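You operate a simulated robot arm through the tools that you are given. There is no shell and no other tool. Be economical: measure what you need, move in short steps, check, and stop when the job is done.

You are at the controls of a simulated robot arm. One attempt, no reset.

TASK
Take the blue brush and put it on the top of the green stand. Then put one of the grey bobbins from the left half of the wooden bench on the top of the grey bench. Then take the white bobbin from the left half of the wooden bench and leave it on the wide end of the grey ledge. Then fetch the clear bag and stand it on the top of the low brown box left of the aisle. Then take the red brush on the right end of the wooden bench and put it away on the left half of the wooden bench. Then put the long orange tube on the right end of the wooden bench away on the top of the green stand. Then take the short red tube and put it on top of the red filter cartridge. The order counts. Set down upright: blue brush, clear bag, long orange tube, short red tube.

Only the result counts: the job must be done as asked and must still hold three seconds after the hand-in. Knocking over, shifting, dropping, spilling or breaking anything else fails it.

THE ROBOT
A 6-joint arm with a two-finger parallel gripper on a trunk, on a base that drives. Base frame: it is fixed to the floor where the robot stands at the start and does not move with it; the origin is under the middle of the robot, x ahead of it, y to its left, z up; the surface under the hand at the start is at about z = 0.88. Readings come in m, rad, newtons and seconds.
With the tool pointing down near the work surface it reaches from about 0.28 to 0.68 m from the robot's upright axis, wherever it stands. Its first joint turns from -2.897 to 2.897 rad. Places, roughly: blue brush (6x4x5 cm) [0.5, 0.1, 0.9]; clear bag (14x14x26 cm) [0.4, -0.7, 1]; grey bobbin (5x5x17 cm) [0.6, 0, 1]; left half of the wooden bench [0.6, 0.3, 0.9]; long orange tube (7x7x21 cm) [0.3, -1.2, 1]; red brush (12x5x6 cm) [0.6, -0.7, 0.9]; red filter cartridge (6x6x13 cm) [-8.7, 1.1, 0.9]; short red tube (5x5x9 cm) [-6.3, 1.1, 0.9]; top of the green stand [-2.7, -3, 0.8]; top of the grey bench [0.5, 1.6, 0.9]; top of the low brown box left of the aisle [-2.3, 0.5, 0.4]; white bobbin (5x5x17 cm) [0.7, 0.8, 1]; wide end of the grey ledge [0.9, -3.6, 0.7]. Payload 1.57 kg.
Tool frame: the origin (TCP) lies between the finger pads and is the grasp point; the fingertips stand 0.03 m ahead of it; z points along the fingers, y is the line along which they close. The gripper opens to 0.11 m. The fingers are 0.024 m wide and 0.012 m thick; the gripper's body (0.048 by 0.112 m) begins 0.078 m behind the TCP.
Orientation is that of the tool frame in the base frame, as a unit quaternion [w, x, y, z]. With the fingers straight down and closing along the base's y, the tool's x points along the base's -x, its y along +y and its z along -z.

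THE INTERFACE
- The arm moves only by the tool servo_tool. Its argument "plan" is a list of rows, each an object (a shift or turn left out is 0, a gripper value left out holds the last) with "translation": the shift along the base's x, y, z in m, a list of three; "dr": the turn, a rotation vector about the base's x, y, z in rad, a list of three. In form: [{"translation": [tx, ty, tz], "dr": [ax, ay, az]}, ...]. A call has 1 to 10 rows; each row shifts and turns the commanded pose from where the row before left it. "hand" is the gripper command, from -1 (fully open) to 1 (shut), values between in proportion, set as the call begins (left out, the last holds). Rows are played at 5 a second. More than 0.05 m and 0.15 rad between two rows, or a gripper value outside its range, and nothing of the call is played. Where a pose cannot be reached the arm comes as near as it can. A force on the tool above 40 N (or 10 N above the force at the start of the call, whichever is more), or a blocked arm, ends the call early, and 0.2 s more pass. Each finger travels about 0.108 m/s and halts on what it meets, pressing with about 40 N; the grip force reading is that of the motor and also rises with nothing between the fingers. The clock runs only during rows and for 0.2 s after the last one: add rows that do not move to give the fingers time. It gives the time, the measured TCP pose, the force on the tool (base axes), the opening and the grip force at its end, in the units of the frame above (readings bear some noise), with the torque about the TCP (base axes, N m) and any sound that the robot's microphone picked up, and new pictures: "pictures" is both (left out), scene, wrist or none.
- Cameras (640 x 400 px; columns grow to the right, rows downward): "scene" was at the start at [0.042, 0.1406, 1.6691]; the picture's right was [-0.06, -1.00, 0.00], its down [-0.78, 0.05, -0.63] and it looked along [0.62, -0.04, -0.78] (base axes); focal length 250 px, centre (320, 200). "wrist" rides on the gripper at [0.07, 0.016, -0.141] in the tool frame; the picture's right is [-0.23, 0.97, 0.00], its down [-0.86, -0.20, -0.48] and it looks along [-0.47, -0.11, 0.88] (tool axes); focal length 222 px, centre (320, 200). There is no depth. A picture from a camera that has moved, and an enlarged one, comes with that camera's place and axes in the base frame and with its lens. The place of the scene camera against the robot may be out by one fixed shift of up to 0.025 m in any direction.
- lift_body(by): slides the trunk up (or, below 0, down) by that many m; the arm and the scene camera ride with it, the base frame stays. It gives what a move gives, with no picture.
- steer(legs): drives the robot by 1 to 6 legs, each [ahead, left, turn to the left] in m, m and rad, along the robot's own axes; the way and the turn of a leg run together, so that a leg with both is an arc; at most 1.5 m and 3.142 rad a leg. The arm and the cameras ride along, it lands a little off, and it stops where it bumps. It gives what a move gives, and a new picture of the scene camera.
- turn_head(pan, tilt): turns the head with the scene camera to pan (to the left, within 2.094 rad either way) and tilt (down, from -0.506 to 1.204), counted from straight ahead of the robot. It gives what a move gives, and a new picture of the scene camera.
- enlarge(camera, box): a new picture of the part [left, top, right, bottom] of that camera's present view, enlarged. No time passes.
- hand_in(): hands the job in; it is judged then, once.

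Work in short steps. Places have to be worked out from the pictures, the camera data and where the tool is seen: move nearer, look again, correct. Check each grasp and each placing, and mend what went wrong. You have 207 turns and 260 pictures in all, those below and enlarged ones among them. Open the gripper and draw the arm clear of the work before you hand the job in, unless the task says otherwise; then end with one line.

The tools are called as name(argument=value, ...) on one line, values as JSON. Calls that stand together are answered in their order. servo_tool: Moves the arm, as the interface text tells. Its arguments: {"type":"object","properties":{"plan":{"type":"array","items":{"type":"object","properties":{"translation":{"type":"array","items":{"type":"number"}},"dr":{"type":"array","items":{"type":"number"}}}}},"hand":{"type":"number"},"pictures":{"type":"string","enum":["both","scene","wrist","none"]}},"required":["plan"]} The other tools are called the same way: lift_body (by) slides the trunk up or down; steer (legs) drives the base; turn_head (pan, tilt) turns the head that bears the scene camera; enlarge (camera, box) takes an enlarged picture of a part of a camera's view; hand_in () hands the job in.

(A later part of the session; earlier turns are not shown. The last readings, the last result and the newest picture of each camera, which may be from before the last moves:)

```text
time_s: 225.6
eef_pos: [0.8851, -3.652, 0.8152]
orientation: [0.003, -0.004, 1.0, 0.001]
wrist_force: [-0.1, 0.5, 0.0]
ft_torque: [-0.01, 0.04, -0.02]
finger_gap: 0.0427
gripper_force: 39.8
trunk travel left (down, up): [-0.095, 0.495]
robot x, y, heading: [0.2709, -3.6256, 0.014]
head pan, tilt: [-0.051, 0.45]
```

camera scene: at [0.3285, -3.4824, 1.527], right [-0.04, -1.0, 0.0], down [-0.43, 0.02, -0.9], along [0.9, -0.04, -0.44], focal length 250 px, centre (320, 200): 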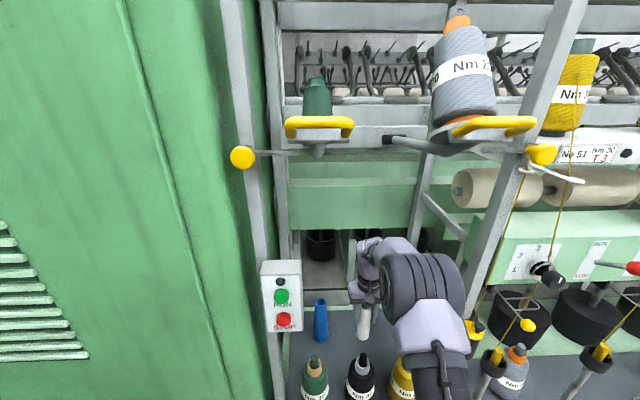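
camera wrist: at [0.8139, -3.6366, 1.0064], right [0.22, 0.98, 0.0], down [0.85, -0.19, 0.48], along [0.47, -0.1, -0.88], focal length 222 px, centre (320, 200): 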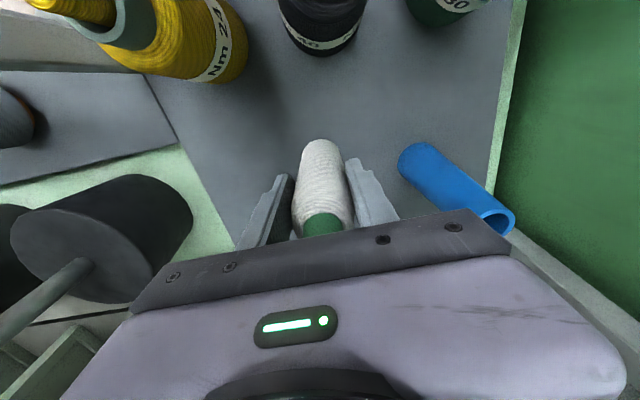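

servo_tool(plan=[{"translation": [0, 0, -0.003]}, {"translation": [0, 0, -0.003]}, {"translation": [0, 0, -0.003]}, {"translation": [0, 0, -0.003]}, {"translation": [0, 0, -0.003]}, {"translation": [0, 0, -0.003]}, {"translation": [0, 0, -0.003]}, {}])

```text
time_s: 227.4
eef_pos: [0.8841, -3.652, 0.7953]
orientation: [0.004, -0.004, 1.0, 0.001]
wrist_force: [-2.0, 1.4, 15.5]
ft_torque: [0.15, 0.11, -0.04]
finger_gap: 0.0429
gripper_force: 39.5
trunk travel left (down, up): [-0.095, 0.495]
robot x, y, heading: [0.2709, -3.624, 0.014]
head pan, tilt: [-0.051, 0.45]
camera scene: at [0.3267, -3.4821, 1.5272], right [-0.04, -1.0, 0.0], down [-0.43, 0.02, -0.9], along [0.9, -0.04, -0.43], focal length 250 px, centre (320, 200)
camera wrist: at [0.8123, -3.6374, 0.9358], right [0.22, 0.98, 0.0], down [0.85, -0.19, 0.49], along [0.47, -0.1, -0.87], focal length 222 px, centre (320, 200)
```

scene: 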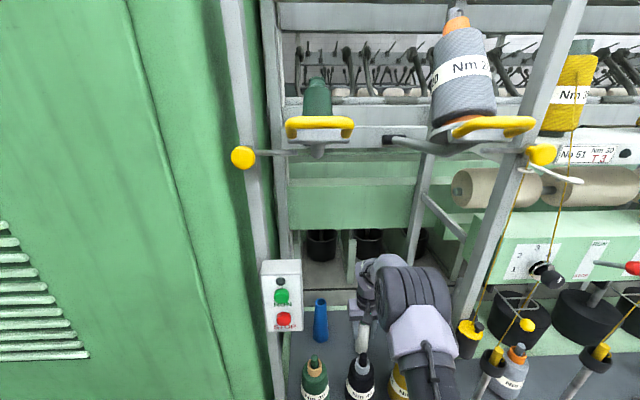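
wrist: 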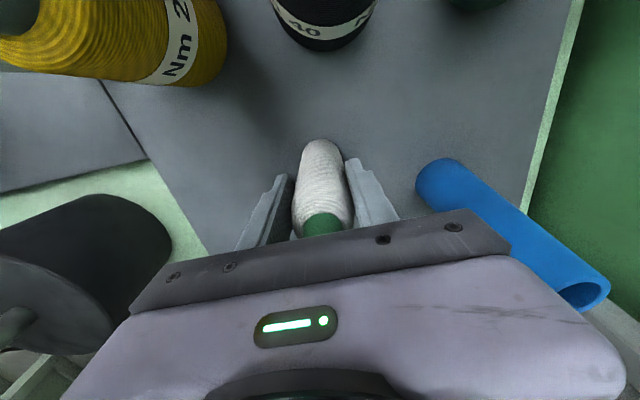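

Contact (≈15 N). Release partly and rise.

servo_tool(plan=[{"translation": [0, 0, 0.002]}, {}, {}], hand=-0.3, pictures="none")

servo_tool(plan=[{"translation": [0, 0, 0.02]}, {"translation": [0, 0, 0.04]}, {"translation": [0, 0, 0.05]}, {"translation": [0, 0, 0.05]}, {"translation": [0, 0, 0.05]}, {"translation": [0, 0, 0.04]}, {"translation": [-0.045, 0.01, 0]}, {"translation": [-0.045, 0.01, 0]}, {"translation": [-0.045, 0.01, 0]}])

```text
time_s: 228.2
eef_pos: [0.8846, -3.6526, 0.7943]
orientation: [0.002, -0.004, 1.0, 0.0]
wrist_force: [0.2, -0.6, 0.2]
ft_torque: [0.02, 0.04, 0.01]
finger_gap: 0.0715
gripper_force: 0.0
trunk travel left (down, up): [-0.095, 0.495]
robot x, y, heading: [0.2729, -3.6257, 0.008]
head pan, tilt: [-0.051, 0.45]
```

```text
time_s: 230.2
eef_pos: [0.7483, -3.6252, 1.0464]
orientation: [0.004, -0.005, 1.0, 0.001]
wrist_force: [0.0, 0.0, 0.0]
ft_torque: [0.03, -0.02, 0.01]
finger_gap: 0.0715
gripper_force: 0.2
trunk travel left (down, up): [-0.095, 0.495]
robot x, y, heading: [0.2693, -3.6246, 0.012]
head pan, tilt: [-0.051, 0.45]
camera scene: at [0.3277, -3.4823, 1.5271], right [-0.04, -1.0, 0.0], down [-0.43, 0.02, -0.9], along [0.9, -0.04, -0.43], focal length 250 px, centre (320, 200)
camera wrist: at [0.6772, -3.6103, 1.1881], right [0.22, 0.98, 0.0], down [0.85, -0.19, 0.48], along [0.47, -0.1, -0.88], focal length 222 px, centre (320, 200)
```

scene: 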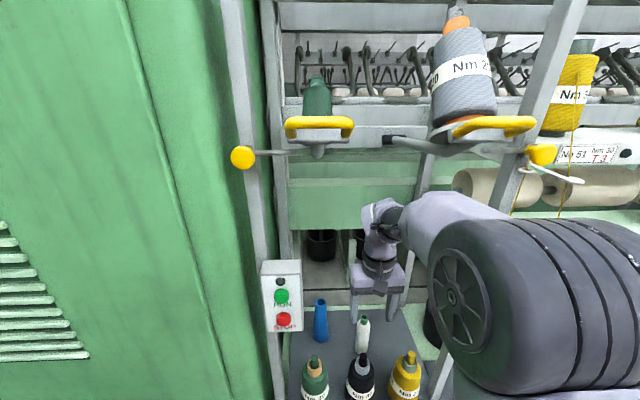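
wrist: 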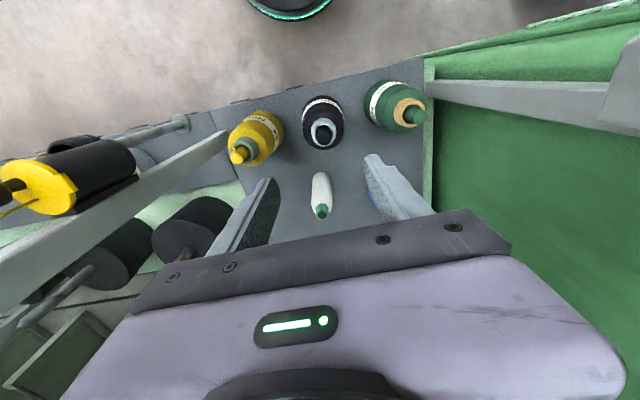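

White bobbin stands on the wide end. I retract, raise the trunk back, and drive back toward the bench near the clear bag.

servo_tool(plan=[{"translation": [-0.05, 0, 0.01]}, {"translation": [-0.05, 0, 0.01]}, {}], pictures="none")

steer(legs=[[-1.48, 0, 0], [0, 0, 1.56], [1.5, 0, 0], [1.1, 0, 0]])

lift_body(by=0.18)

```text
refused: row 1 steps farther than a row can; nothing moved
```

```text
time_s: 253.6
eef_pos: [-0.9574, -0.5509, 1.0474]
orientation: [0.002, -0.666, 0.746, 0.002]
wrist_force: [0.0, -0.8, -0.1]
ft_torque: [0.01, 0.04, -0.01]
finger_gap: 0.0714
gripper_force: 0.1
trunk travel left (down, up): [-0.095, 0.495]
robot x, y, heading: [-1.0151, -1.026, 1.457]
head pan, tilt: [-0.051, 0.45]
camera scene: at [-1.1576, -0.9329, 1.527], right [0.99, -0.16, 0.0], down [-0.07, -0.43, -0.9], along [0.15, 0.89, -0.44], focal length 250 px, centre (320, 200)
```

scene: 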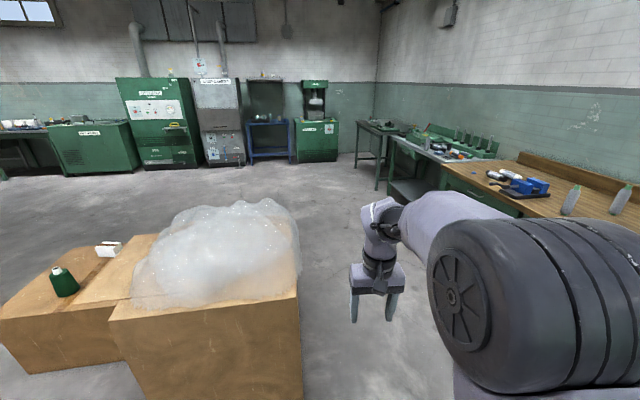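

```text
time_s: 255.6
eef_pos: [-0.9571, -0.5499, 1.2268]
orientation: [0.001, -0.666, 0.746, 0.003]
wrist_force: [0.8, 0.3, 0.5]
ft_torque: [-0.01, -0.02, -0.01]
finger_gap: 0.0715
gripper_force: 0.1
trunk travel left (down, up): [-0.275, 0.315]
robot x, y, heading: [-1.015, -1.0247, 1.464]
head pan, tilt: [-0.051, 0.45]
```

Now face the bench and approach near y≈-0.7.

steer(legs=[[0, 0, -1.46], [0.55, 0.3, 0]])

turn_head(pan=-0.05, tilt=0.7)

```text
time_s: 262.7
eef_pos: [0.0128, -0.7279, 1.2261]
orientation: [0.002, 0.002, 1.0, 0.001]
wrist_force: [-1.3, -0.3, 0.3]
ft_torque: [-0.01, 0.03, 0.0]
finger_gap: 0.0716
gripper_force: 0.0
trunk travel left (down, up): [-0.275, 0.315]
robot x, y, heading: [-0.4656, -0.722, -0.004]
head pan, tilt: [-0.051, 0.45]
camera scene: at [-0.4063, -0.5791, 1.707], right [-0.06, -1.0, 0.0], down [-0.43, 0.02, -0.9], along [0.9, -0.05, -0.44], focal length 250 px, centre (320, 200)
```

scene: 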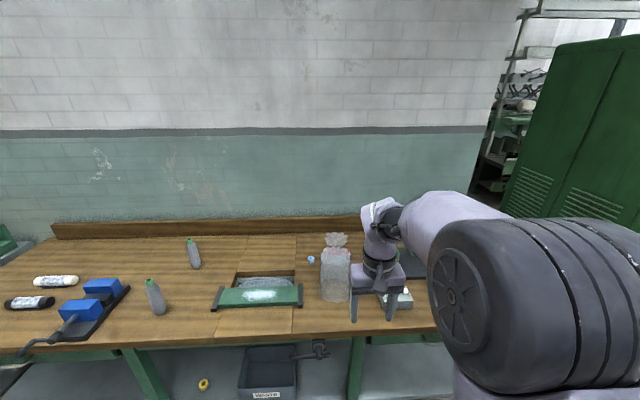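

```text
time_s: 263.5
eef_pos: [0.0127, -0.7295, 1.2262]
orientation: [0.002, 0.003, 1.0, 0.001]
wrist_force: [0.3, -0.1, -0.2]
ft_torque: [-0.04, 0.0, 0.01]
finger_gap: 0.0715
gripper_force: 0.0
trunk travel left (down, up): [-0.275, 0.315]
robot x, y, heading: [-0.464, -0.7169, -0.005]
head pan, tilt: [-0.051, 0.7]
camera scene: at [-0.4138, -0.579, 1.6849], right [-0.06, -1.0, 0.0], down [-0.64, 0.04, -0.77], along [0.76, -0.04, -0.64], focal length 250 px, centre (320, 200)
```

scene: 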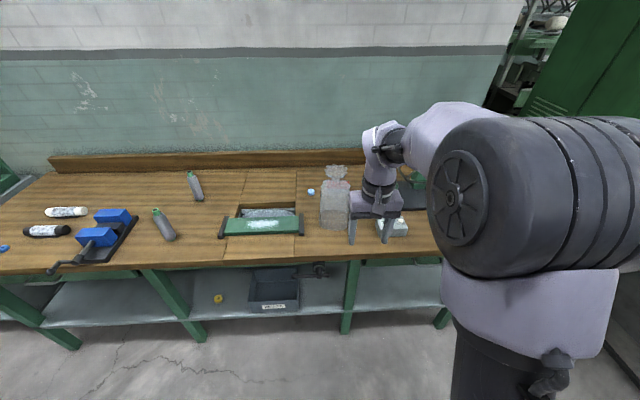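

enlarge(camera="scene", box=[280, 140, 460, 260])

```text
3.33 times, centred on (370, 200) of scene
camera zoom: at [-0.4138, -0.579, 1.6849], right [-0.06, -1.0, 0.0], down [-0.64, 0.04, -0.77], along [0.76, -0.04, -0.64], focal length 833 px, centre (153, 200)
```

zoom: 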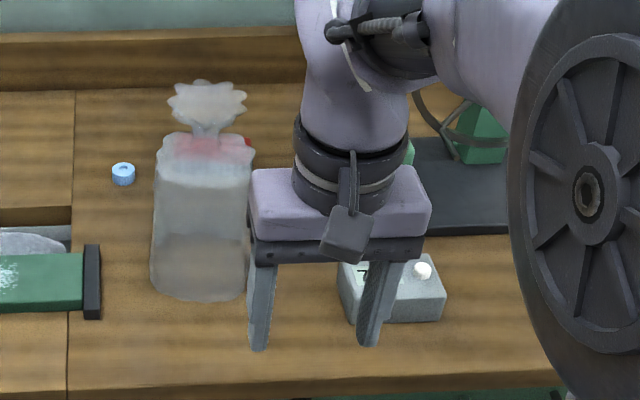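

The bag has a pinched neck with a frill on top, around (0.39,-0.69). I raise the hand, open it, and come nearer to view it from above.

servo_tool(plan=[{"translation": [0, 0, 0.05]}, {"translation": [0, 0, 0.05]}, {"translation": [-0.03, 0, 0.02]}, {"translation": [-0.03, 0, 0]}, {}], hand=-1, pictures="none")

steer(legs=[[0.33, 0.03, 0]])

enlarge(camera="wrist", box=[0, 0, 640, 400])

```text
time_s: 264.7
eef_pos: [-0.0491, -0.7293, 1.3474]
orientation: [0.002, 0.002, 1.0, 0.002]
wrist_force: [-0.3, 0.8, -0.3]
ft_torque: [-0.03, 0.03, 0.02]
finger_gap: 0.1099
gripper_force: 0.0
trunk travel left (down, up): [-0.275, 0.315]
robot x, y, heading: [-0.4623, -0.7182, -0.006]
head pan, tilt: [-0.051, 0.7]
```

```text
time_s: 266.9
eef_pos: [0.2811, -0.7028, 1.3488]
orientation: [0.002, 0.005, 1.0, 0.001]
wrist_force: [-0.6, -0.7, 0.4]
ft_torque: [-0.05, 0.01, 0.0]
finger_gap: 0.1102
gripper_force: 0.0
trunk travel left (down, up): [-0.275, 0.315]
robot x, y, heading: [-0.1341, -0.6945, -0.008]
head pan, tilt: [-0.051, 0.7]
camera scene: at [-0.0829, -0.5517, 1.6848], right [-0.06, -1.0, 0.0], down [-0.64, 0.04, -0.76], along [0.76, -0.05, -0.64], focal length 250 px, centre (320, 200)
```

scene: 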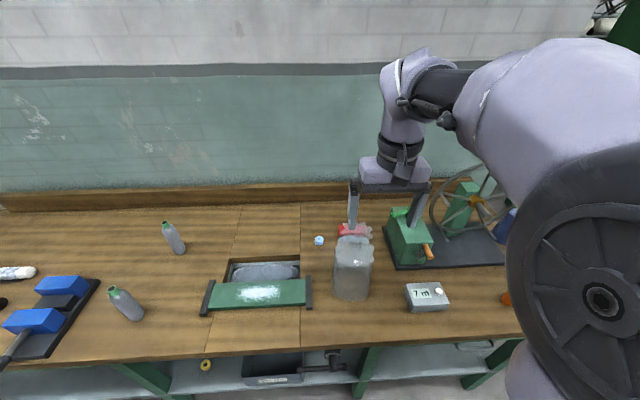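

```text
1.00 times, centred on (320, 200) of wrist (not enlarged: the box is as wide or as high as the picture)
camera zoom: at [0.2103, -0.687, 1.4883], right [0.24, 0.97, 0.0], down [0.85, -0.21, 0.48], along [0.47, -0.11, -0.88], focal length 222 px, centre (320, 200)
```

zoom: 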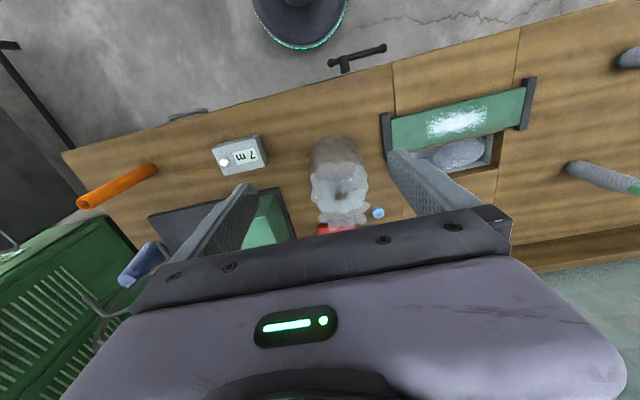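

Bag axis ≈(0.42,-0.697), frill around z 1.12–1.17. I move above and look closer.

servo_tool(plan=[{"translation": [0.045, 0.002, 0]}, {"translation": [0.045, 0.002, 0]}, {"translation": [0.04, 0, -0.02]}, {"translation": [0, 0, -0.04]}, {}])

enlarge(camera="wrist", box=[220, 100, 440, 240])

enlarge(camera="scene", box=[280, 160, 460, 310])

```text
time_s: 268.1
eef_pos: [0.4141, -0.6996, 1.2842]
orientation: [0.002, 0.004, 1.0, 0.001]
wrist_force: [-0.5, -0.2, 0.5]
ft_torque: [-0.03, 0.07, -0.03]
finger_gap: 0.1101
gripper_force: 0.0
trunk travel left (down, up): [-0.275, 0.315]
robot x, y, heading: [-0.1375, -0.6915, -0.008]
head pan, tilt: [-0.051, 0.7]
camera scene: at [-0.0834, -0.5518, 1.6848], right [-0.06, -1.0, 0.0], down [-0.64, 0.04, -0.76], along [0.76, -0.05, -0.64], focal length 250 px, centre (320, 200)
camera wrist: at [0.3434, -0.6838, 1.4248], right [0.24, 0.97, 0.0], down [0.85, -0.21, 0.48], along [0.47, -0.11, -0.88], focal length 222 px, centre (320, 200)
```

scene: 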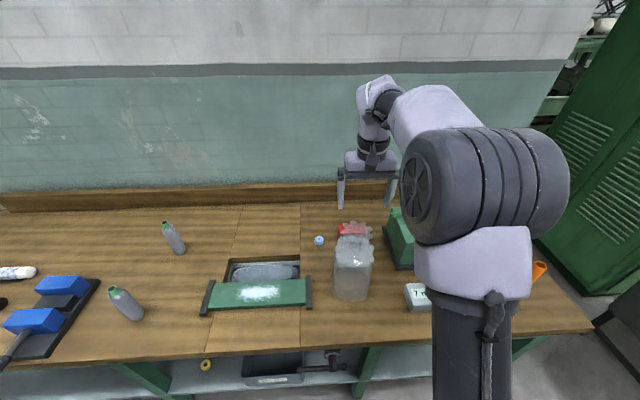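
wrist: 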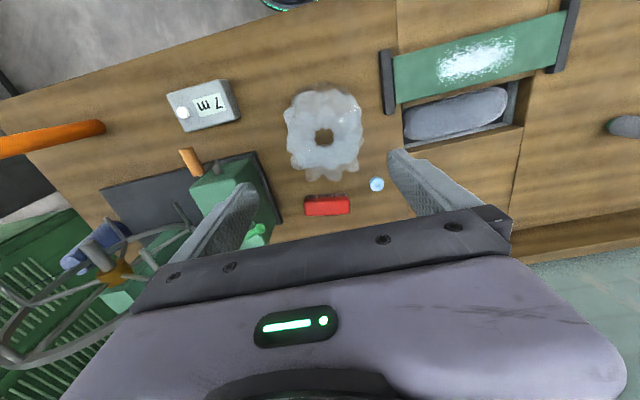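

```text
2.86 times, centred on (330, 170) of wrist
camera zoom: at [0.3434, -0.6838, 1.4248], right [0.24, 0.97, 0.0], down [0.85, -0.21, 0.48], along [0.47, -0.11, -0.88], focal length 635 px, centre (291, 286)
```

zoom: 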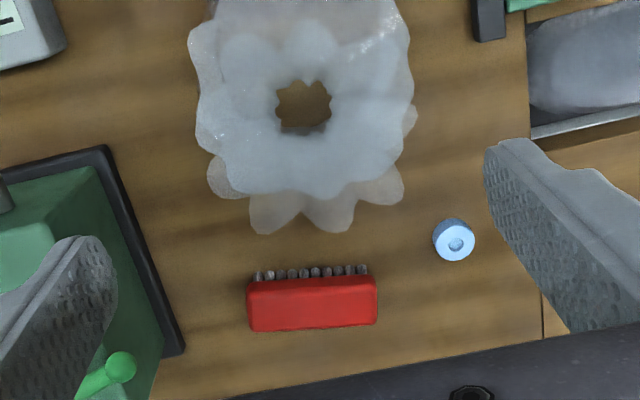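

```text
2.67 times, centred on (370, 235) of scene
camera zoom: at [-0.0834, -0.5518, 1.6848], right [-0.06, -1.0, 0.0], down [-0.64, 0.04, -0.76], along [0.76, -0.05, -0.64], focal length 666 px, centre (187, 107)
```

zoom: 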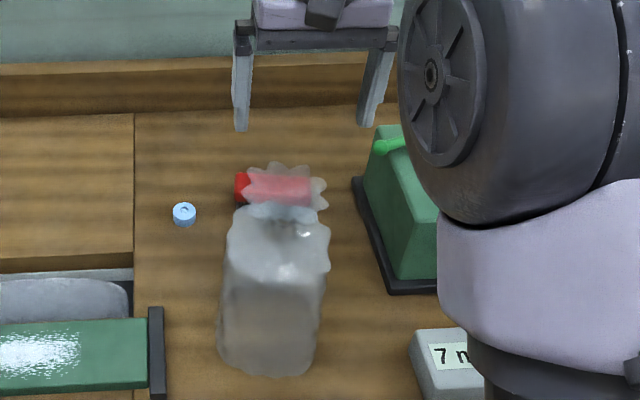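

Neck centre ≈(0.417,-0.694); frill ≈0.097 wide, so it fits between the open fingers. I centre and descend slowly, watching force.

servo_tool(plan=[{"translation": [0.003, 0.006, -0.04]}, {"translation": [0, 0, -0.04]}, {"translation": [0, 0, -0.03]}, {}])

```text
time_s: 269.1
eef_pos: [0.4171, -0.6926, 1.1755]
orientation: [0.003, 0.005, 1.0, 0.001]
wrist_force: [0.6, 0.2, -0.2]
ft_torque: [-0.02, 0.0, 0.01]
finger_gap: 0.11
gripper_force: 0.0
trunk travel left (down, up): [-0.275, 0.315]
robot x, y, heading: [-0.1378, -0.6951, -0.008]
head pan, tilt: [-0.051, 0.7]
camera scene: at [-0.0842, -0.5518, 1.6849], right [-0.06, -1.0, 0.0], down [-0.64, 0.04, -0.77], along [0.76, -0.05, -0.64], focal length 250 px, centre (320, 200)
camera wrist: at [0.3451, -0.6758, 1.3158], right [0.24, 0.97, 0.0], down [0.85, -0.21, 0.48], along [0.47, -0.11, -0.88], focal length 222 px, centre (320, 200)
```

scene: 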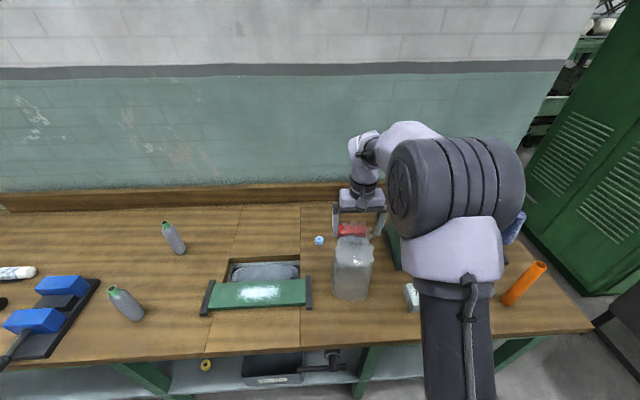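
wrist: 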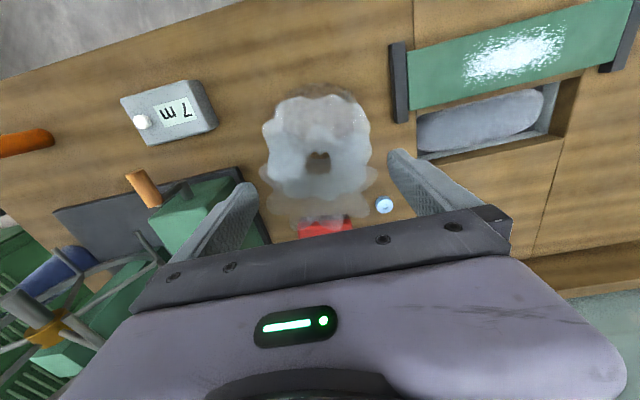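

Nearly centred; small correction and descend to z≈1.115 gently.

servo_tool(plan=[{"translation": [0.003, -0.004, 0]}, {"translation": [0, 0, -0.015]}, {"translation": [0, 0, -0.015]}, {"translation": [0, 0, -0.015]}, {"translation": [0, 0, -0.013]}, {}])

enlarge(camera="scene", box=[280, 160, 460, 310])

```text
time_s: 270.5
eef_pos: [0.4181, -0.6973, 1.1198]
orientation: [0.003, 0.005, 1.0, 0.001]
wrist_force: [0.6, 1.0, 0.5]
ft_torque: [0.04, 0.0, 0.02]
finger_gap: 0.11
gripper_force: 0.1
trunk travel left (down, up): [-0.275, 0.315]
robot x, y, heading: [-0.1352, -0.694, -0.004]
head pan, tilt: [-0.051, 0.7]
camera scene: at [-0.0839, -0.5517, 1.6848], right [-0.06, -1.0, 0.0], down [-0.64, 0.04, -0.77], along [0.76, -0.05, -0.64], focal length 250 px, centre (320, 200)
camera wrist: at [0.3474, -0.6802, 1.2605], right [0.24, 0.97, 0.0], down [0.85, -0.21, 0.48], along [0.47, -0.11, -0.88], focal length 222 px, centre (320, 200)
```

scene: 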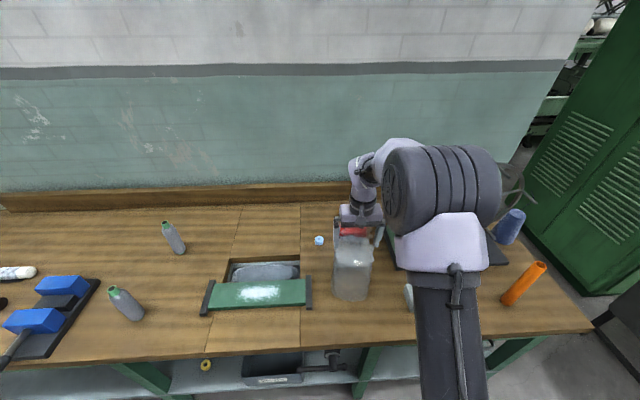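
wrist: 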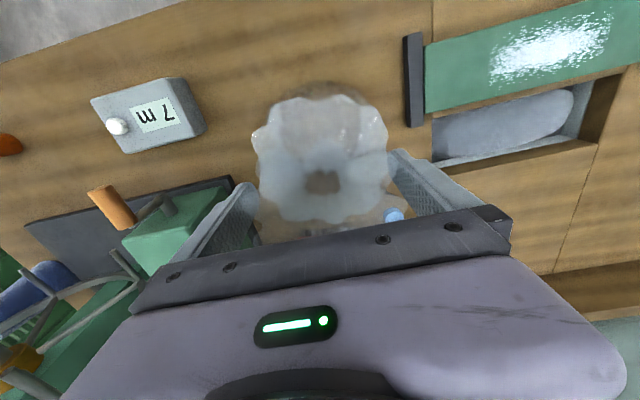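

```text
2.67 times, centred on (370, 235) of scene
camera zoom: at [-0.0839, -0.5517, 1.6848], right [-0.06, -1.0, 0.0], down [-0.64, 0.04, -0.77], along [0.76, -0.05, -0.64], focal length 666 px, centre (187, 107)
```

zoom: 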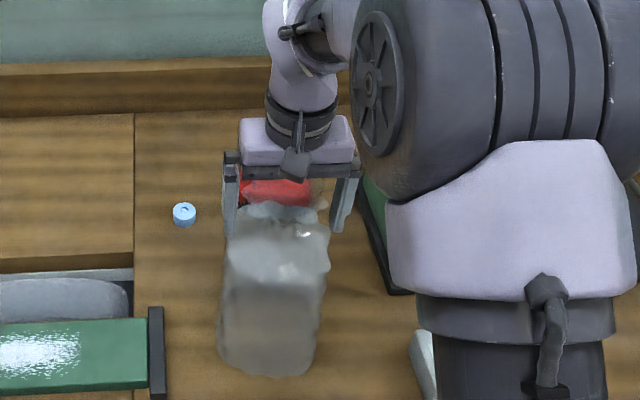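

No contact, frill between the fingers. Lower a further 1 cm and close.

servo_tool(plan=[{"translation": [0, 0.001, -0.01]}, {}], pictures="none")

servo_tool(plan=[{}, {}, {}, {}, {}, {}], hand=1)

```text
time_s: 271.1
eef_pos: [0.4177, -0.6949, 1.1098]
orientation: [0.003, 0.005, 1.0, 0.0]
wrist_force: [0.7, 0.0, 0.6]
ft_torque: [-0.01, 0.02, -0.03]
finger_gap: 0.1097
gripper_force: 0.1
trunk travel left (down, up): [-0.275, 0.315]
robot x, y, heading: [-0.1356, -0.6942, -0.006]
head pan, tilt: [-0.051, 0.7]
```

```text
time_s: 272.5
eef_pos: [0.4179, -0.6944, 1.1086]
orientation: [0.002, 0.006, 1.0, 0.001]
wrist_force: [0.8, 0.7, 0.0]
ft_torque: [-0.02, 0.0, -0.02]
finger_gap: 0.0242
gripper_force: 36.1
trunk travel left (down, up): [-0.275, 0.315]
robot x, y, heading: [-0.1334, -0.6915, -0.009]
head pan, tilt: [-0.051, 0.7]
camera scene: at [-0.0838, -0.5517, 1.6848], right [-0.06, -1.0, 0.0], down [-0.64, 0.04, -0.76], along [0.76, -0.05, -0.64], focal length 250 px, centre (320, 200)
camera wrist: at [0.3468, -0.6786, 1.2501], right [0.24, 0.97, 0.0], down [0.85, -0.21, 0.48], along [0.47, -0.11, -0.88], focal length 222 px, centre (320, 200)
```

scene: 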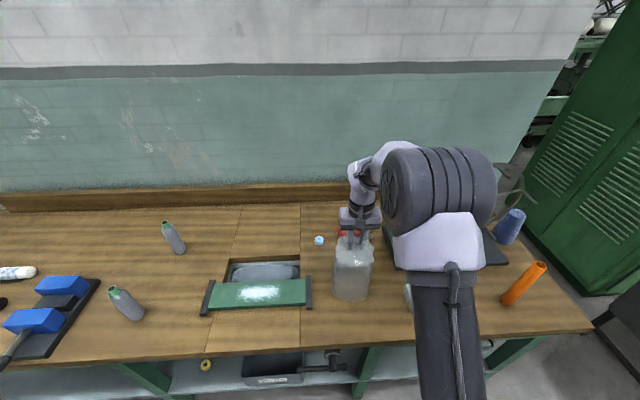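
wrist: 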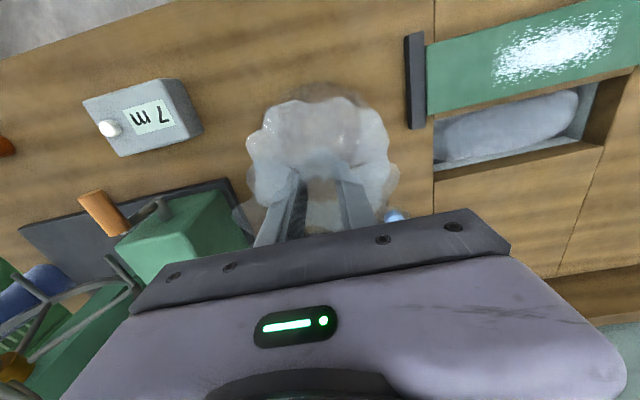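

Gap 0.024 m at the neck. Hold a bit longer, then test-lift by 5 cm.

servo_tool(plan=[{}, {}, {"translation": [0, 0, 0.02]}, {"translation": [0, 0, 0.03]}, {}])

```text
time_s: 273.7
eef_pos: [0.4171, -0.6931, 1.1599]
orientation: [0.003, 0.005, 1.0, 0.001]
wrist_force: [-0.1, 0.0, 0.6]
ft_torque: [-0.05, -0.01, 0.02]
finger_gap: 0.0245
gripper_force: 36.4
trunk travel left (down, up): [-0.275, 0.315]
robot x, y, heading: [-0.1331, -0.6941, -0.007]
head pan, tilt: [-0.051, 0.7]
camera scene: at [-0.0835, -0.5517, 1.6848], right [-0.06, -1.0, 0.0], down [-0.64, 0.04, -0.76], along [0.76, -0.05, -0.64], focal length 250 px, centre (320, 200)
camera wrist: at [0.3461, -0.6774, 1.2998], right [0.24, 0.97, 0.0], down [0.85, -0.21, 0.48], along [0.47, -0.11, -0.88], focal length 222 px, centre (320, 200)
```

scene: 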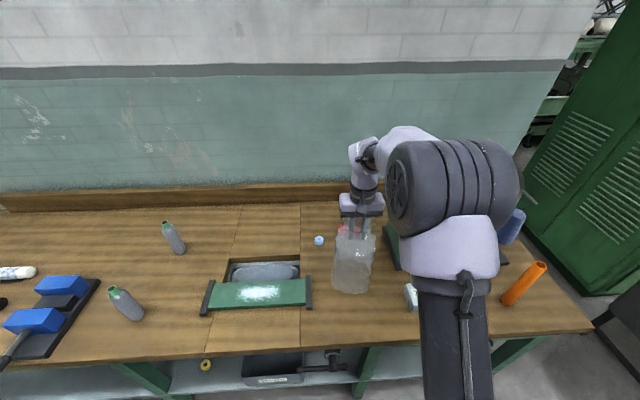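
wrist: 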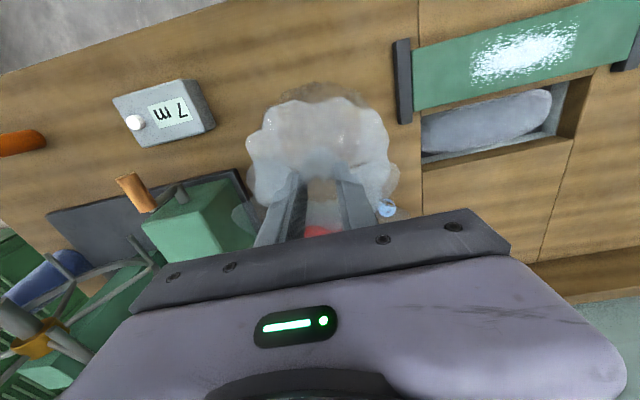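

The bag came up with the hand. I lift and retract, then back off and turn round for the trip to the low brown box.

servo_tool(plan=[{"translation": [0, 0, 0.05]}, {"translation": [0, 0, 0.05]}, {"translation": [0, 0, 0.03]}, {"translation": [-0.04, 0, 0]}, {"translation": [-0.04, 0, 0]}, {"translation": [-0.04, 0, 0]}, {}], pictures="wrist")

steer(legs=[[-0.38, -0.12, 0], [0, 0, 3.14]])

```text
time_s: 275.3
eef_pos: [0.297, -0.6963, 1.2857]
orientation: [0.002, 0.005, 1.0, 0.0]
wrist_force: [-0.1, -1.3, -0.4]
ft_torque: [0.0, 0.01, -0.01]
finger_gap: 0.0245
gripper_force: 36.3
trunk travel left (down, up): [-0.275, 0.315]
robot x, y, heading: [-0.1354, -0.6912, -0.01]
head pan, tilt: [-0.051, 0.7]
camera wrist: at [0.2257, -0.6793, 1.4279], right [0.24, 0.97, 0.0], down [0.85, -0.21, 0.48], along [0.47, -0.11, -0.88], focal length 222 px, centre (320, 200)
```

wrist: 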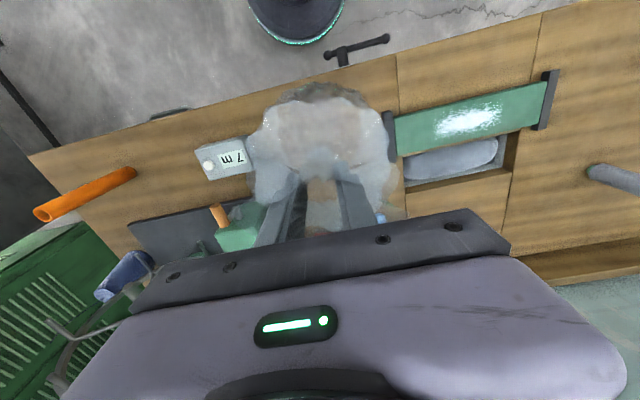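

```text
time_s: 285.0
eef_pos: [-0.9459, -0.7751, 1.2869]
orientation: [0.001, 0.999, -0.041, -0.004]
wrist_force: [-0.6, 0.6, -0.6]
ft_torque: [0.02, 0.03, 0.0]
finger_gap: 0.0246
gripper_force: 36.2
trunk travel left (down, up): [-0.275, 0.315]
robot x, y, heading: [-0.516, -0.8008, 3.066]
head pan, tilt: [-0.051, 0.7]
camera scene: at [-0.6046, -0.9327, 1.6848], right [0.13, 0.99, 0.0], down [0.64, -0.08, -0.76], along [-0.76, 0.1, -0.64], focal length 250 px, centre (320, 200)
```

scene: 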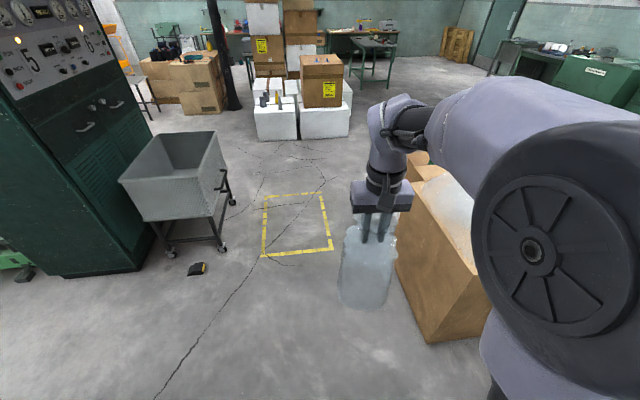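

Straighten, then go west along y≈-0.9, north to y≈0.55, and face the low box.

steer(legs=[[0, 0, 0.075], [1.5, 0.1, 0], [1.4, 0, 0], [0, 0, -1.571], [1.45, 0, 0], [0, 0, -1.571]])

```text
refused: leg 2 is longer than a leg can be; nothing moved
```

steer(legs=[[0, 0, 0.075], [1.48, 0.1, 0], [1.42, 0, 0], [0, 0, -1.571], [1.45, 0, 0], [0, 0, -1.571]])

```text
time_s: 314.0
eef_pos: [-2.9873, 0.5985, 1.2876]
orientation: [0.003, 0.006, 1.0, 0.001]
wrist_force: [0.2, -0.2, -1.0]
ft_torque: [0.01, 0.0, -0.01]
finger_gap: 0.0243
gripper_force: 36.1
trunk travel left (down, up): [-0.275, 0.315]
robot x, y, heading: [-3.4176, 0.6027, -0.007]
head pan, tilt: [-0.051, 0.7]
camera scene: at [-3.3667, 0.7435, 1.6848], right [-0.06, -1.0, 0.0], down [-0.64, 0.04, -0.76], along [0.76, -0.05, -0.64], focal length 250 px, centre (320, 200)
```

scene: 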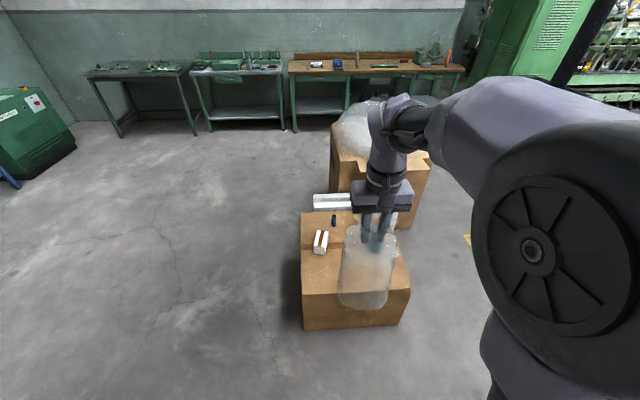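

Box top: x -2.65..-2.0, y 0.19..0.79. I check the green cone's location with another view (head panned and wrist).

turn_head(pan=-0.3, tilt=0.8)

enlarge(camera="wrist", box=[0, 0, 640, 400])

```text
time_s: 314.8
eef_pos: [-2.9875, 0.5976, 1.2877]
orientation: [0.002, 0.006, 1.0, 0.0]
wrist_force: [-0.8, -0.3, 0.1]
ft_torque: [-0.05, -0.01, -0.02]
finger_gap: 0.0245
gripper_force: 35.4
trunk travel left (down, up): [-0.275, 0.315]
robot x, y, heading: [-3.42, 0.6043, -0.009]
head pan, tilt: [-0.3, 0.799]
camera scene: at [-3.3747, 0.7242, 1.6766], right [-0.31, -0.95, 0.0], down [-0.68, 0.22, -0.7], along [0.66, -0.21, -0.72], focal length 250 px, centre (320, 200)
```

scene: 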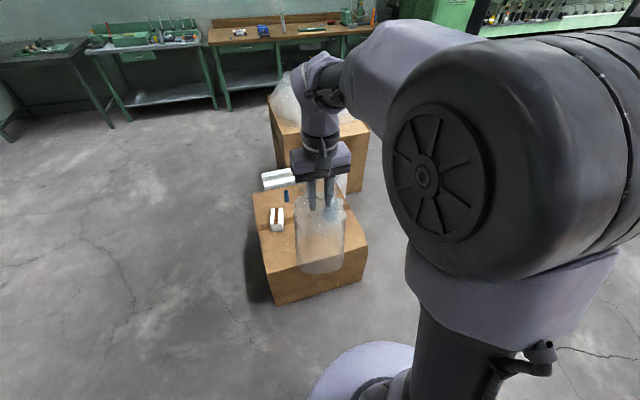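

```text
1.00 times, centred on (320, 200) of wrist (not enlarged: the box is as wide or as high as the picture)
camera zoom: at [-3.0584, 0.615, 1.4282], right [0.24, 0.97, 0.0], down [0.85, -0.21, 0.48], along [0.47, -0.11, -0.88], focal length 222 px, centre (320, 200)
```

zoom: 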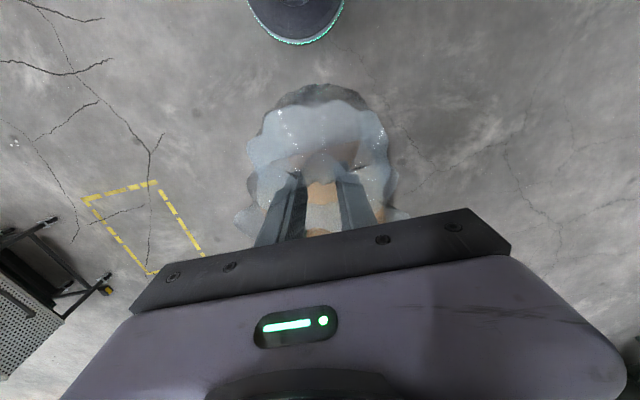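

I lower the trunk fully and drive nearer, bag still well above the box's items.

lift_body(by=-0.27)

steer(legs=[[0.33, -0.05, 0]])

turn_head(pan=0.15, tilt=1.0)

enlarge(camera="wrist", box=[0, 0, 640, 400])

```text
time_s: 317.5
eef_pos: [-2.9878, 0.5983, 1.0181]
orientation: [0.003, 0.006, 1.0, 0.0]
wrist_force: [0.3, 0.5, -1.7]
ft_torque: [0.01, -0.02, 0.0]
finger_gap: 0.0247
gripper_force: 36.4
trunk travel left (down, up): [-0.005, 0.585]
robot x, y, heading: [-3.4184, 0.6042, -0.013]
head pan, tilt: [-0.3, 0.799]
```

```text
time_s: 319.8
eef_pos: [-2.6553, 0.5416, 1.0172]
orientation: [0.003, 0.008, 1.0, 0.001]
wrist_force: [0.0, -0.2, -0.9]
ft_torque: [0.02, 0.03, -0.01]
finger_gap: 0.0248
gripper_force: 36.5
trunk travel left (down, up): [-0.005, 0.585]
robot x, y, heading: [-3.0847, 0.5463, -0.012]
head pan, tilt: [-0.3, 0.799]
camera scene: at [-3.0422, 0.6678, 1.4066], right [-0.31, -0.95, 0.0], down [-0.68, 0.22, -0.7], along [0.66, -0.22, -0.72], focal length 250 px, centre (320, 200)
```

scene: 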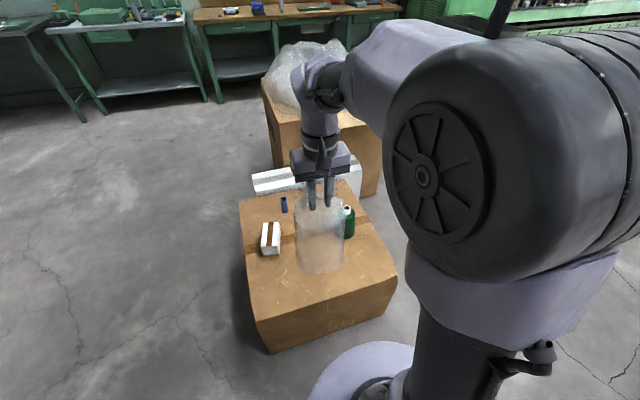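

```text
time_s: 320.6
eef_pos: [-2.6566, 0.5411, 1.0182]
orientation: [0.002, 0.008, 1.0, 0.001]
wrist_force: [0.3, -0.4, 0.2]
ft_torque: [0.0, -0.05, 0.02]
finger_gap: 0.0243
gripper_force: 36.4
trunk travel left (down, up): [-0.005, 0.585]
robot x, y, heading: [-3.0904, 0.5463, -0.016]
head pan, tilt: [0.15, 1.0]
camera scene: at [-3.0501, 0.7022, 1.3915], right [0.13, -0.99, 0.0], down [-0.83, -0.11, -0.54], along [0.54, 0.07, -0.84], focal length 250 px, centre (320, 200)
```

scene: 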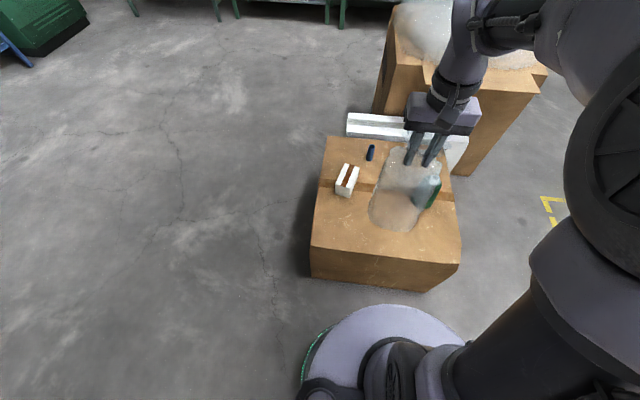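

```text
1.00 times, centred on (320, 200) of wrist (not enlarged: the box is as wide or as high as the picture)
camera zoom: at [-2.7264, 0.5582, 1.1583], right [0.24, 0.97, 0.0], down [0.85, -0.21, 0.48], along [0.47, -0.11, -0.88], focal length 222 px, centre (320, 200)
```

zoom: 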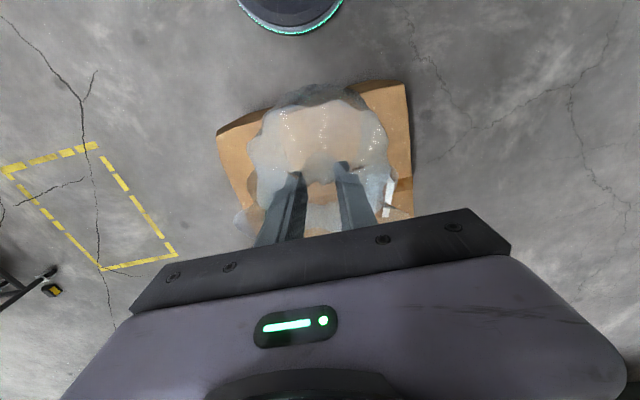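

Cone at (-2.39,0.30), white box at x≥-2.38. Target for the bag (-2.525,0.50). I move over and lower.

servo_tool(plan=[{"translation": [0.045, -0.014, 0]}, {"translation": [0.045, -0.014, 0]}, {"translation": [0.041, -0.013, 0]}, {"translation": [0, 0, -0.05]}, {"translation": [0, 0, -0.05]}, {"translation": [0, 0, -0.05]}, {"translation": [0, 0, -0.05]}, {"translation": [0, 0, -0.05]}, {"translation": [0, 0, -0.05]}, {}])

```text
time_s: 322.9
eef_pos: [-2.5254, 0.5, 0.7171]
orientation: [0.003, 0.008, 1.0, 0.0]
wrist_force: [0.2, -0.4, 0.3]
ft_torque: [0.01, 0.01, 0.05]
finger_gap: 0.0248
gripper_force: 36.5
trunk travel left (down, up): [-0.005, 0.585]
robot x, y, heading: [-3.0891, 0.5459, -0.015]
head pan, tilt: [0.15, 1.0]
camera scene: at [-3.0499, 0.7022, 1.3915], right [0.14, -0.99, 0.0], down [-0.83, -0.11, -0.54], along [0.54, 0.07, -0.84], focal length 250 px, centre (320, 200)
camera wrist: at [-2.5964, 0.5158, 0.8572], right [0.24, 0.97, 0.0], down [0.85, -0.21, 0.48], along [0.47, -0.11, -0.88], focal length 222 px, centre (320, 200)
```

scene: 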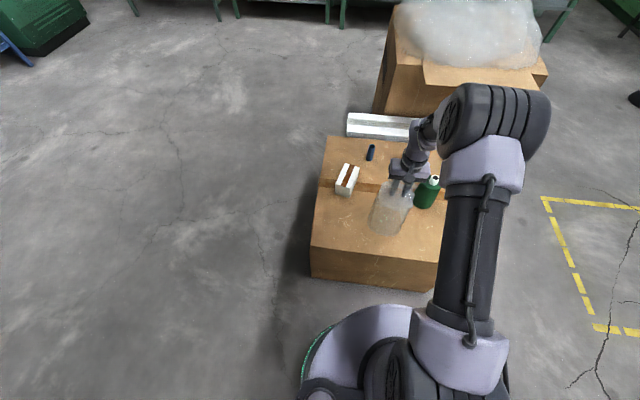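
wrist: 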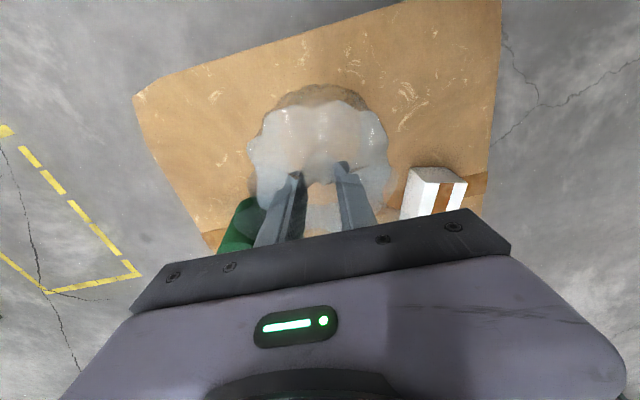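

All clear. Lower the last ~9 cm gently.

servo_tool(plan=[{"translation": [0, 0, -0.03]}, {"translation": [0, 0, -0.025]}, {"translation": [0, 0, -0.015]}, {"translation": [0, 0, -0.006]}, {"translation": [0, 0, -0.004]}, {"translation": [0, 0, -0.004]}, {"translation": [0, 0, -0.004]}, {"translation": [0, 0, -0.004]}, {}])

```text
time_s: 323.5
eef_pos: [-2.5216, 0.4997, 0.6726]
orientation: [0.007, 0.008, 1.0, 0.001]
wrist_force: [-5.8, 0.1, 22.6]
ft_torque: [-0.08, 0.14, -0.15]
finger_gap: 0.0245
gripper_force: 36.1
trunk travel left (down, up): [-0.005, 0.585]
robot x, y, heading: [-3.0889, 0.5469, -0.015]
head pan, tilt: [0.15, 1.0]
stopped in row 3: the force on the tool passed its limit at 74 N (the readings are from after the stop); the commanded pose is now the measured one
camera scene: at [-3.0524, 0.7025, 1.3918], right [0.14, -0.99, 0.0], down [-0.83, -0.11, -0.54], along [0.54, 0.07, -0.84], focal length 250 px, centre (320, 200)
camera wrist: at [-2.5948, 0.5163, 0.8123], right [0.24, 0.97, 0.0], down [0.84, -0.21, 0.49], along [0.48, -0.12, -0.87], focal length 222 px, centre (320, 200)
```

scene: 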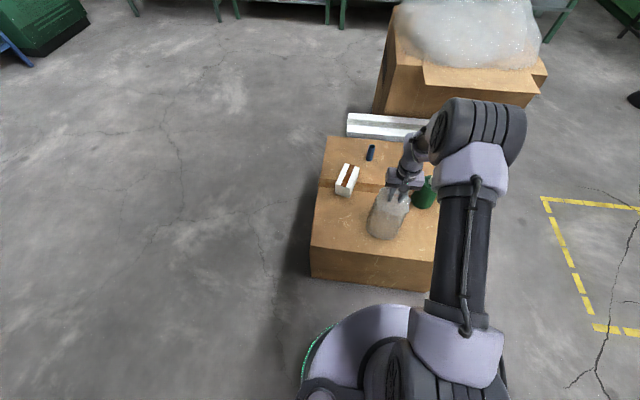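
wrist: 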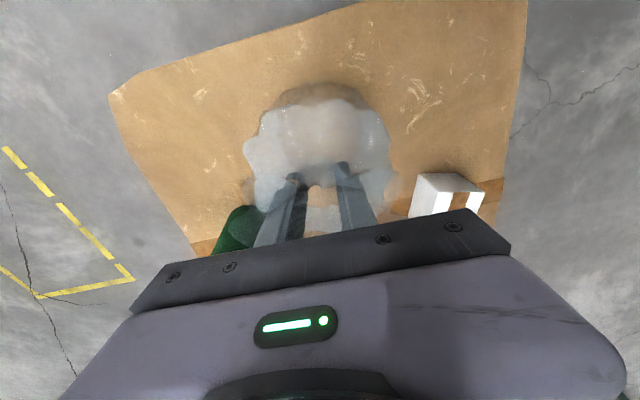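

Contact: the box top is a bit higher (~0.44). I ease the load by rising slightly, then check.

servo_tool(plan=[{"translation": [-0.002, 0, 0.003]}, {}], pictures="none")

enlarge(camera="scene", box=[290, 110, 490, 300])

```text
time_s: 324.1
eef_pos: [-2.5232, 0.5, 0.6716]
orientation: [0.006, 0.008, 1.0, 0.001]
wrist_force: [0.9, -0.7, 3.1]
ft_torque: [-0.14, -0.57, -0.02]
finger_gap: 0.0245
gripper_force: 36.6
trunk travel left (down, up): [-0.005, 0.585]
robot x, y, heading: [-3.0873, 0.5473, -0.014]
head pan, tilt: [0.15, 1.0]
```

```text
2.11 times, centred on (390, 205) of scene
camera zoom: at [-3.0503, 0.7022, 1.3914], right [0.14, -0.99, 0.0], down [-0.83, -0.11, -0.54], along [0.54, 0.07, -0.84], focal length 526 px, centre (173, 190)
```

zoom: 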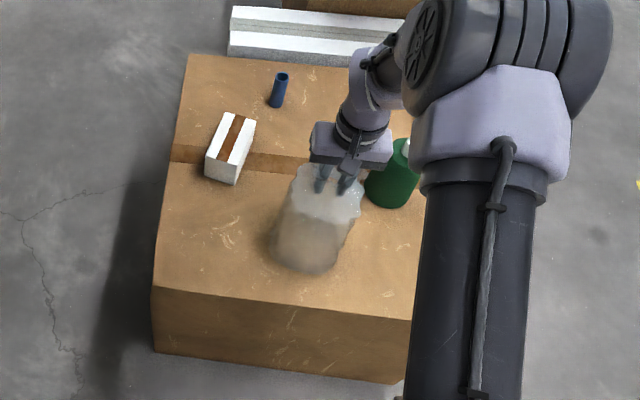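

Bag stands on the box. Open fully (room on both sides) and rise straight up.

servo_tool(plan=[{}, {}, {}, {}], hand=-1, pictures="none")

servo_tool(plan=[{"translation": [0, 0, 0.02]}, {"translation": [0, 0, 0.03]}, {"translation": [0, 0, 0.04]}, {"translation": [0, 0, 0.05]}, {"translation": [0, 0, 0.05]}, {"translation": [0, 0, 0.05]}, {"translation": [0, 0, 0.05]}, {"translation": [-0.045, 0, 0.01]}, {"translation": [-0.045, 0, 0.01]}])

```text
time_s: 325.1
eef_pos: [-2.5248, 0.5002, 0.673]
orientation: [0.006, 0.008, 1.0, 0.001]
wrist_force: [-0.2, -0.6, -0.7]
ft_torque: [0.01, 0.01, 0.01]
finger_gap: 0.1099
gripper_force: 0.1
trunk travel left (down, up): [-0.005, 0.585]
robot x, y, heading: [-3.0882, 0.5471, -0.013]
head pan, tilt: [0.15, 1.0]
```

```text
time_s: 327.1
eef_pos: [-2.6119, 0.5022, 0.9841]
orientation: [0.006, 0.007, 1.0, 0.001]
wrist_force: [-0.3, -0.2, 0.8]
ft_torque: [-0.03, -0.03, 0.01]
finger_gap: 0.1099
gripper_force: 0.0
trunk travel left (down, up): [-0.005, 0.585]
robot x, y, heading: [-3.0897, 0.548, -0.016]
head pan, tilt: [0.15, 1.0]
camera scene: at [-3.0506, 0.7023, 1.3915], right [0.14, -0.99, 0.0], down [-0.83, -0.11, -0.54], along [0.54, 0.07, -0.84], focal length 250 px, centre (320, 200)
camera wrist: at [-2.683, 0.5185, 1.1251], right [0.24, 0.97, 0.0], down [0.85, -0.21, 0.49], along [0.47, -0.12, -0.87], focal length 222 px, centre (320, 200)
```

scene: 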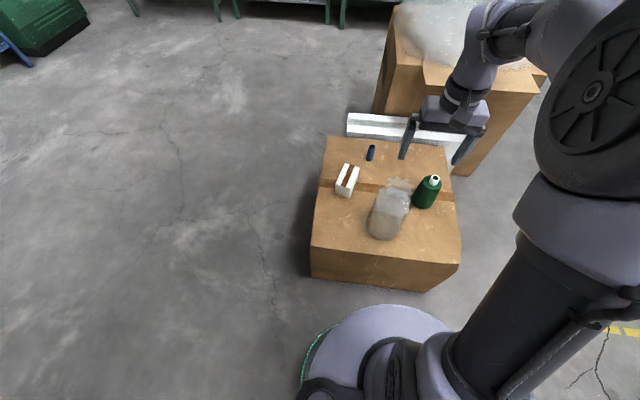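
wrist: 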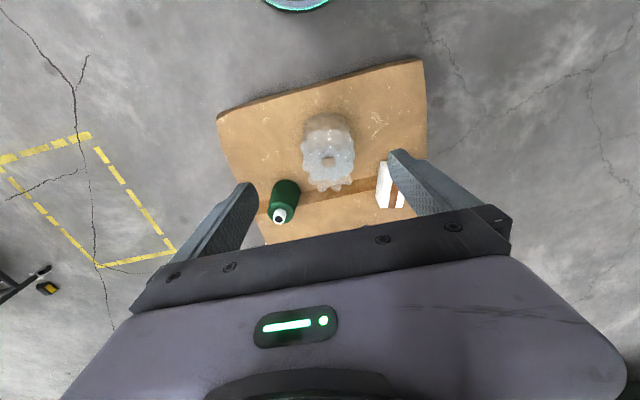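

Bag stands upright. Now back away, raise the trunk, and return to the bench for the red brush.

steer(legs=[[-0.35, 0, 0], [0, 0, -1.555], [1.45, 0, 0], [0, 0, 1.571], [1.5, 0, 0]])

lift_body(by=0.27)

```text
time_s: 350.8
eef_pos: [-1.5016, -0.9929, 0.9841]
orientation: [0.006, 0.012, 1.0, 0.001]
wrist_force: [-0.2, 0.2, -0.2]
ft_torque: [-0.01, -0.01, 0.01]
finger_gap: 0.1098
gripper_force: 0.0
trunk travel left (down, up): [-0.005, 0.585]
robot x, y, heading: [-1.9788, -0.9419, -0.024]
head pan, tilt: [0.15, 1.0]
camera scene: at [-1.9404, -0.7882, 1.3914], right [0.13, -0.99, 0.0], down [-0.83, -0.11, -0.54], along [0.54, 0.07, -0.84], focal length 250 px, centre (320, 200)
```

scene: 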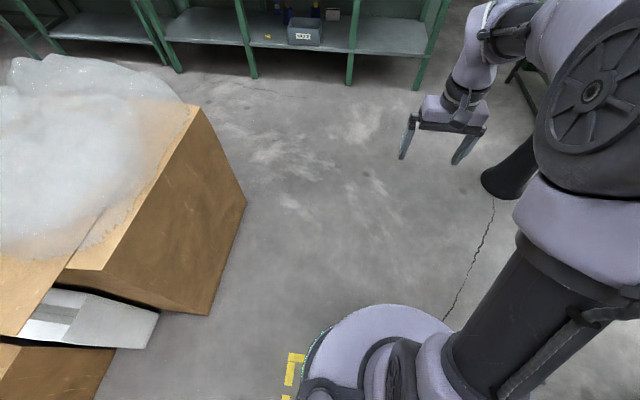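

```text
time_s: 353.6
eef_pos: [-1.5026, -0.9927, 1.2546]
orientation: [0.006, 0.012, 1.0, 0.001]
wrist_force: [-0.7, 0.1, -0.1]
ft_torque: [0.01, 0.01, 0.0]
finger_gap: 0.1101
gripper_force: 0.1
trunk travel left (down, up): [-0.275, 0.315]
robot x, y, heading: [-1.9774, -0.9442, -0.019]
head pan, tilt: [0.15, 1.0]
```

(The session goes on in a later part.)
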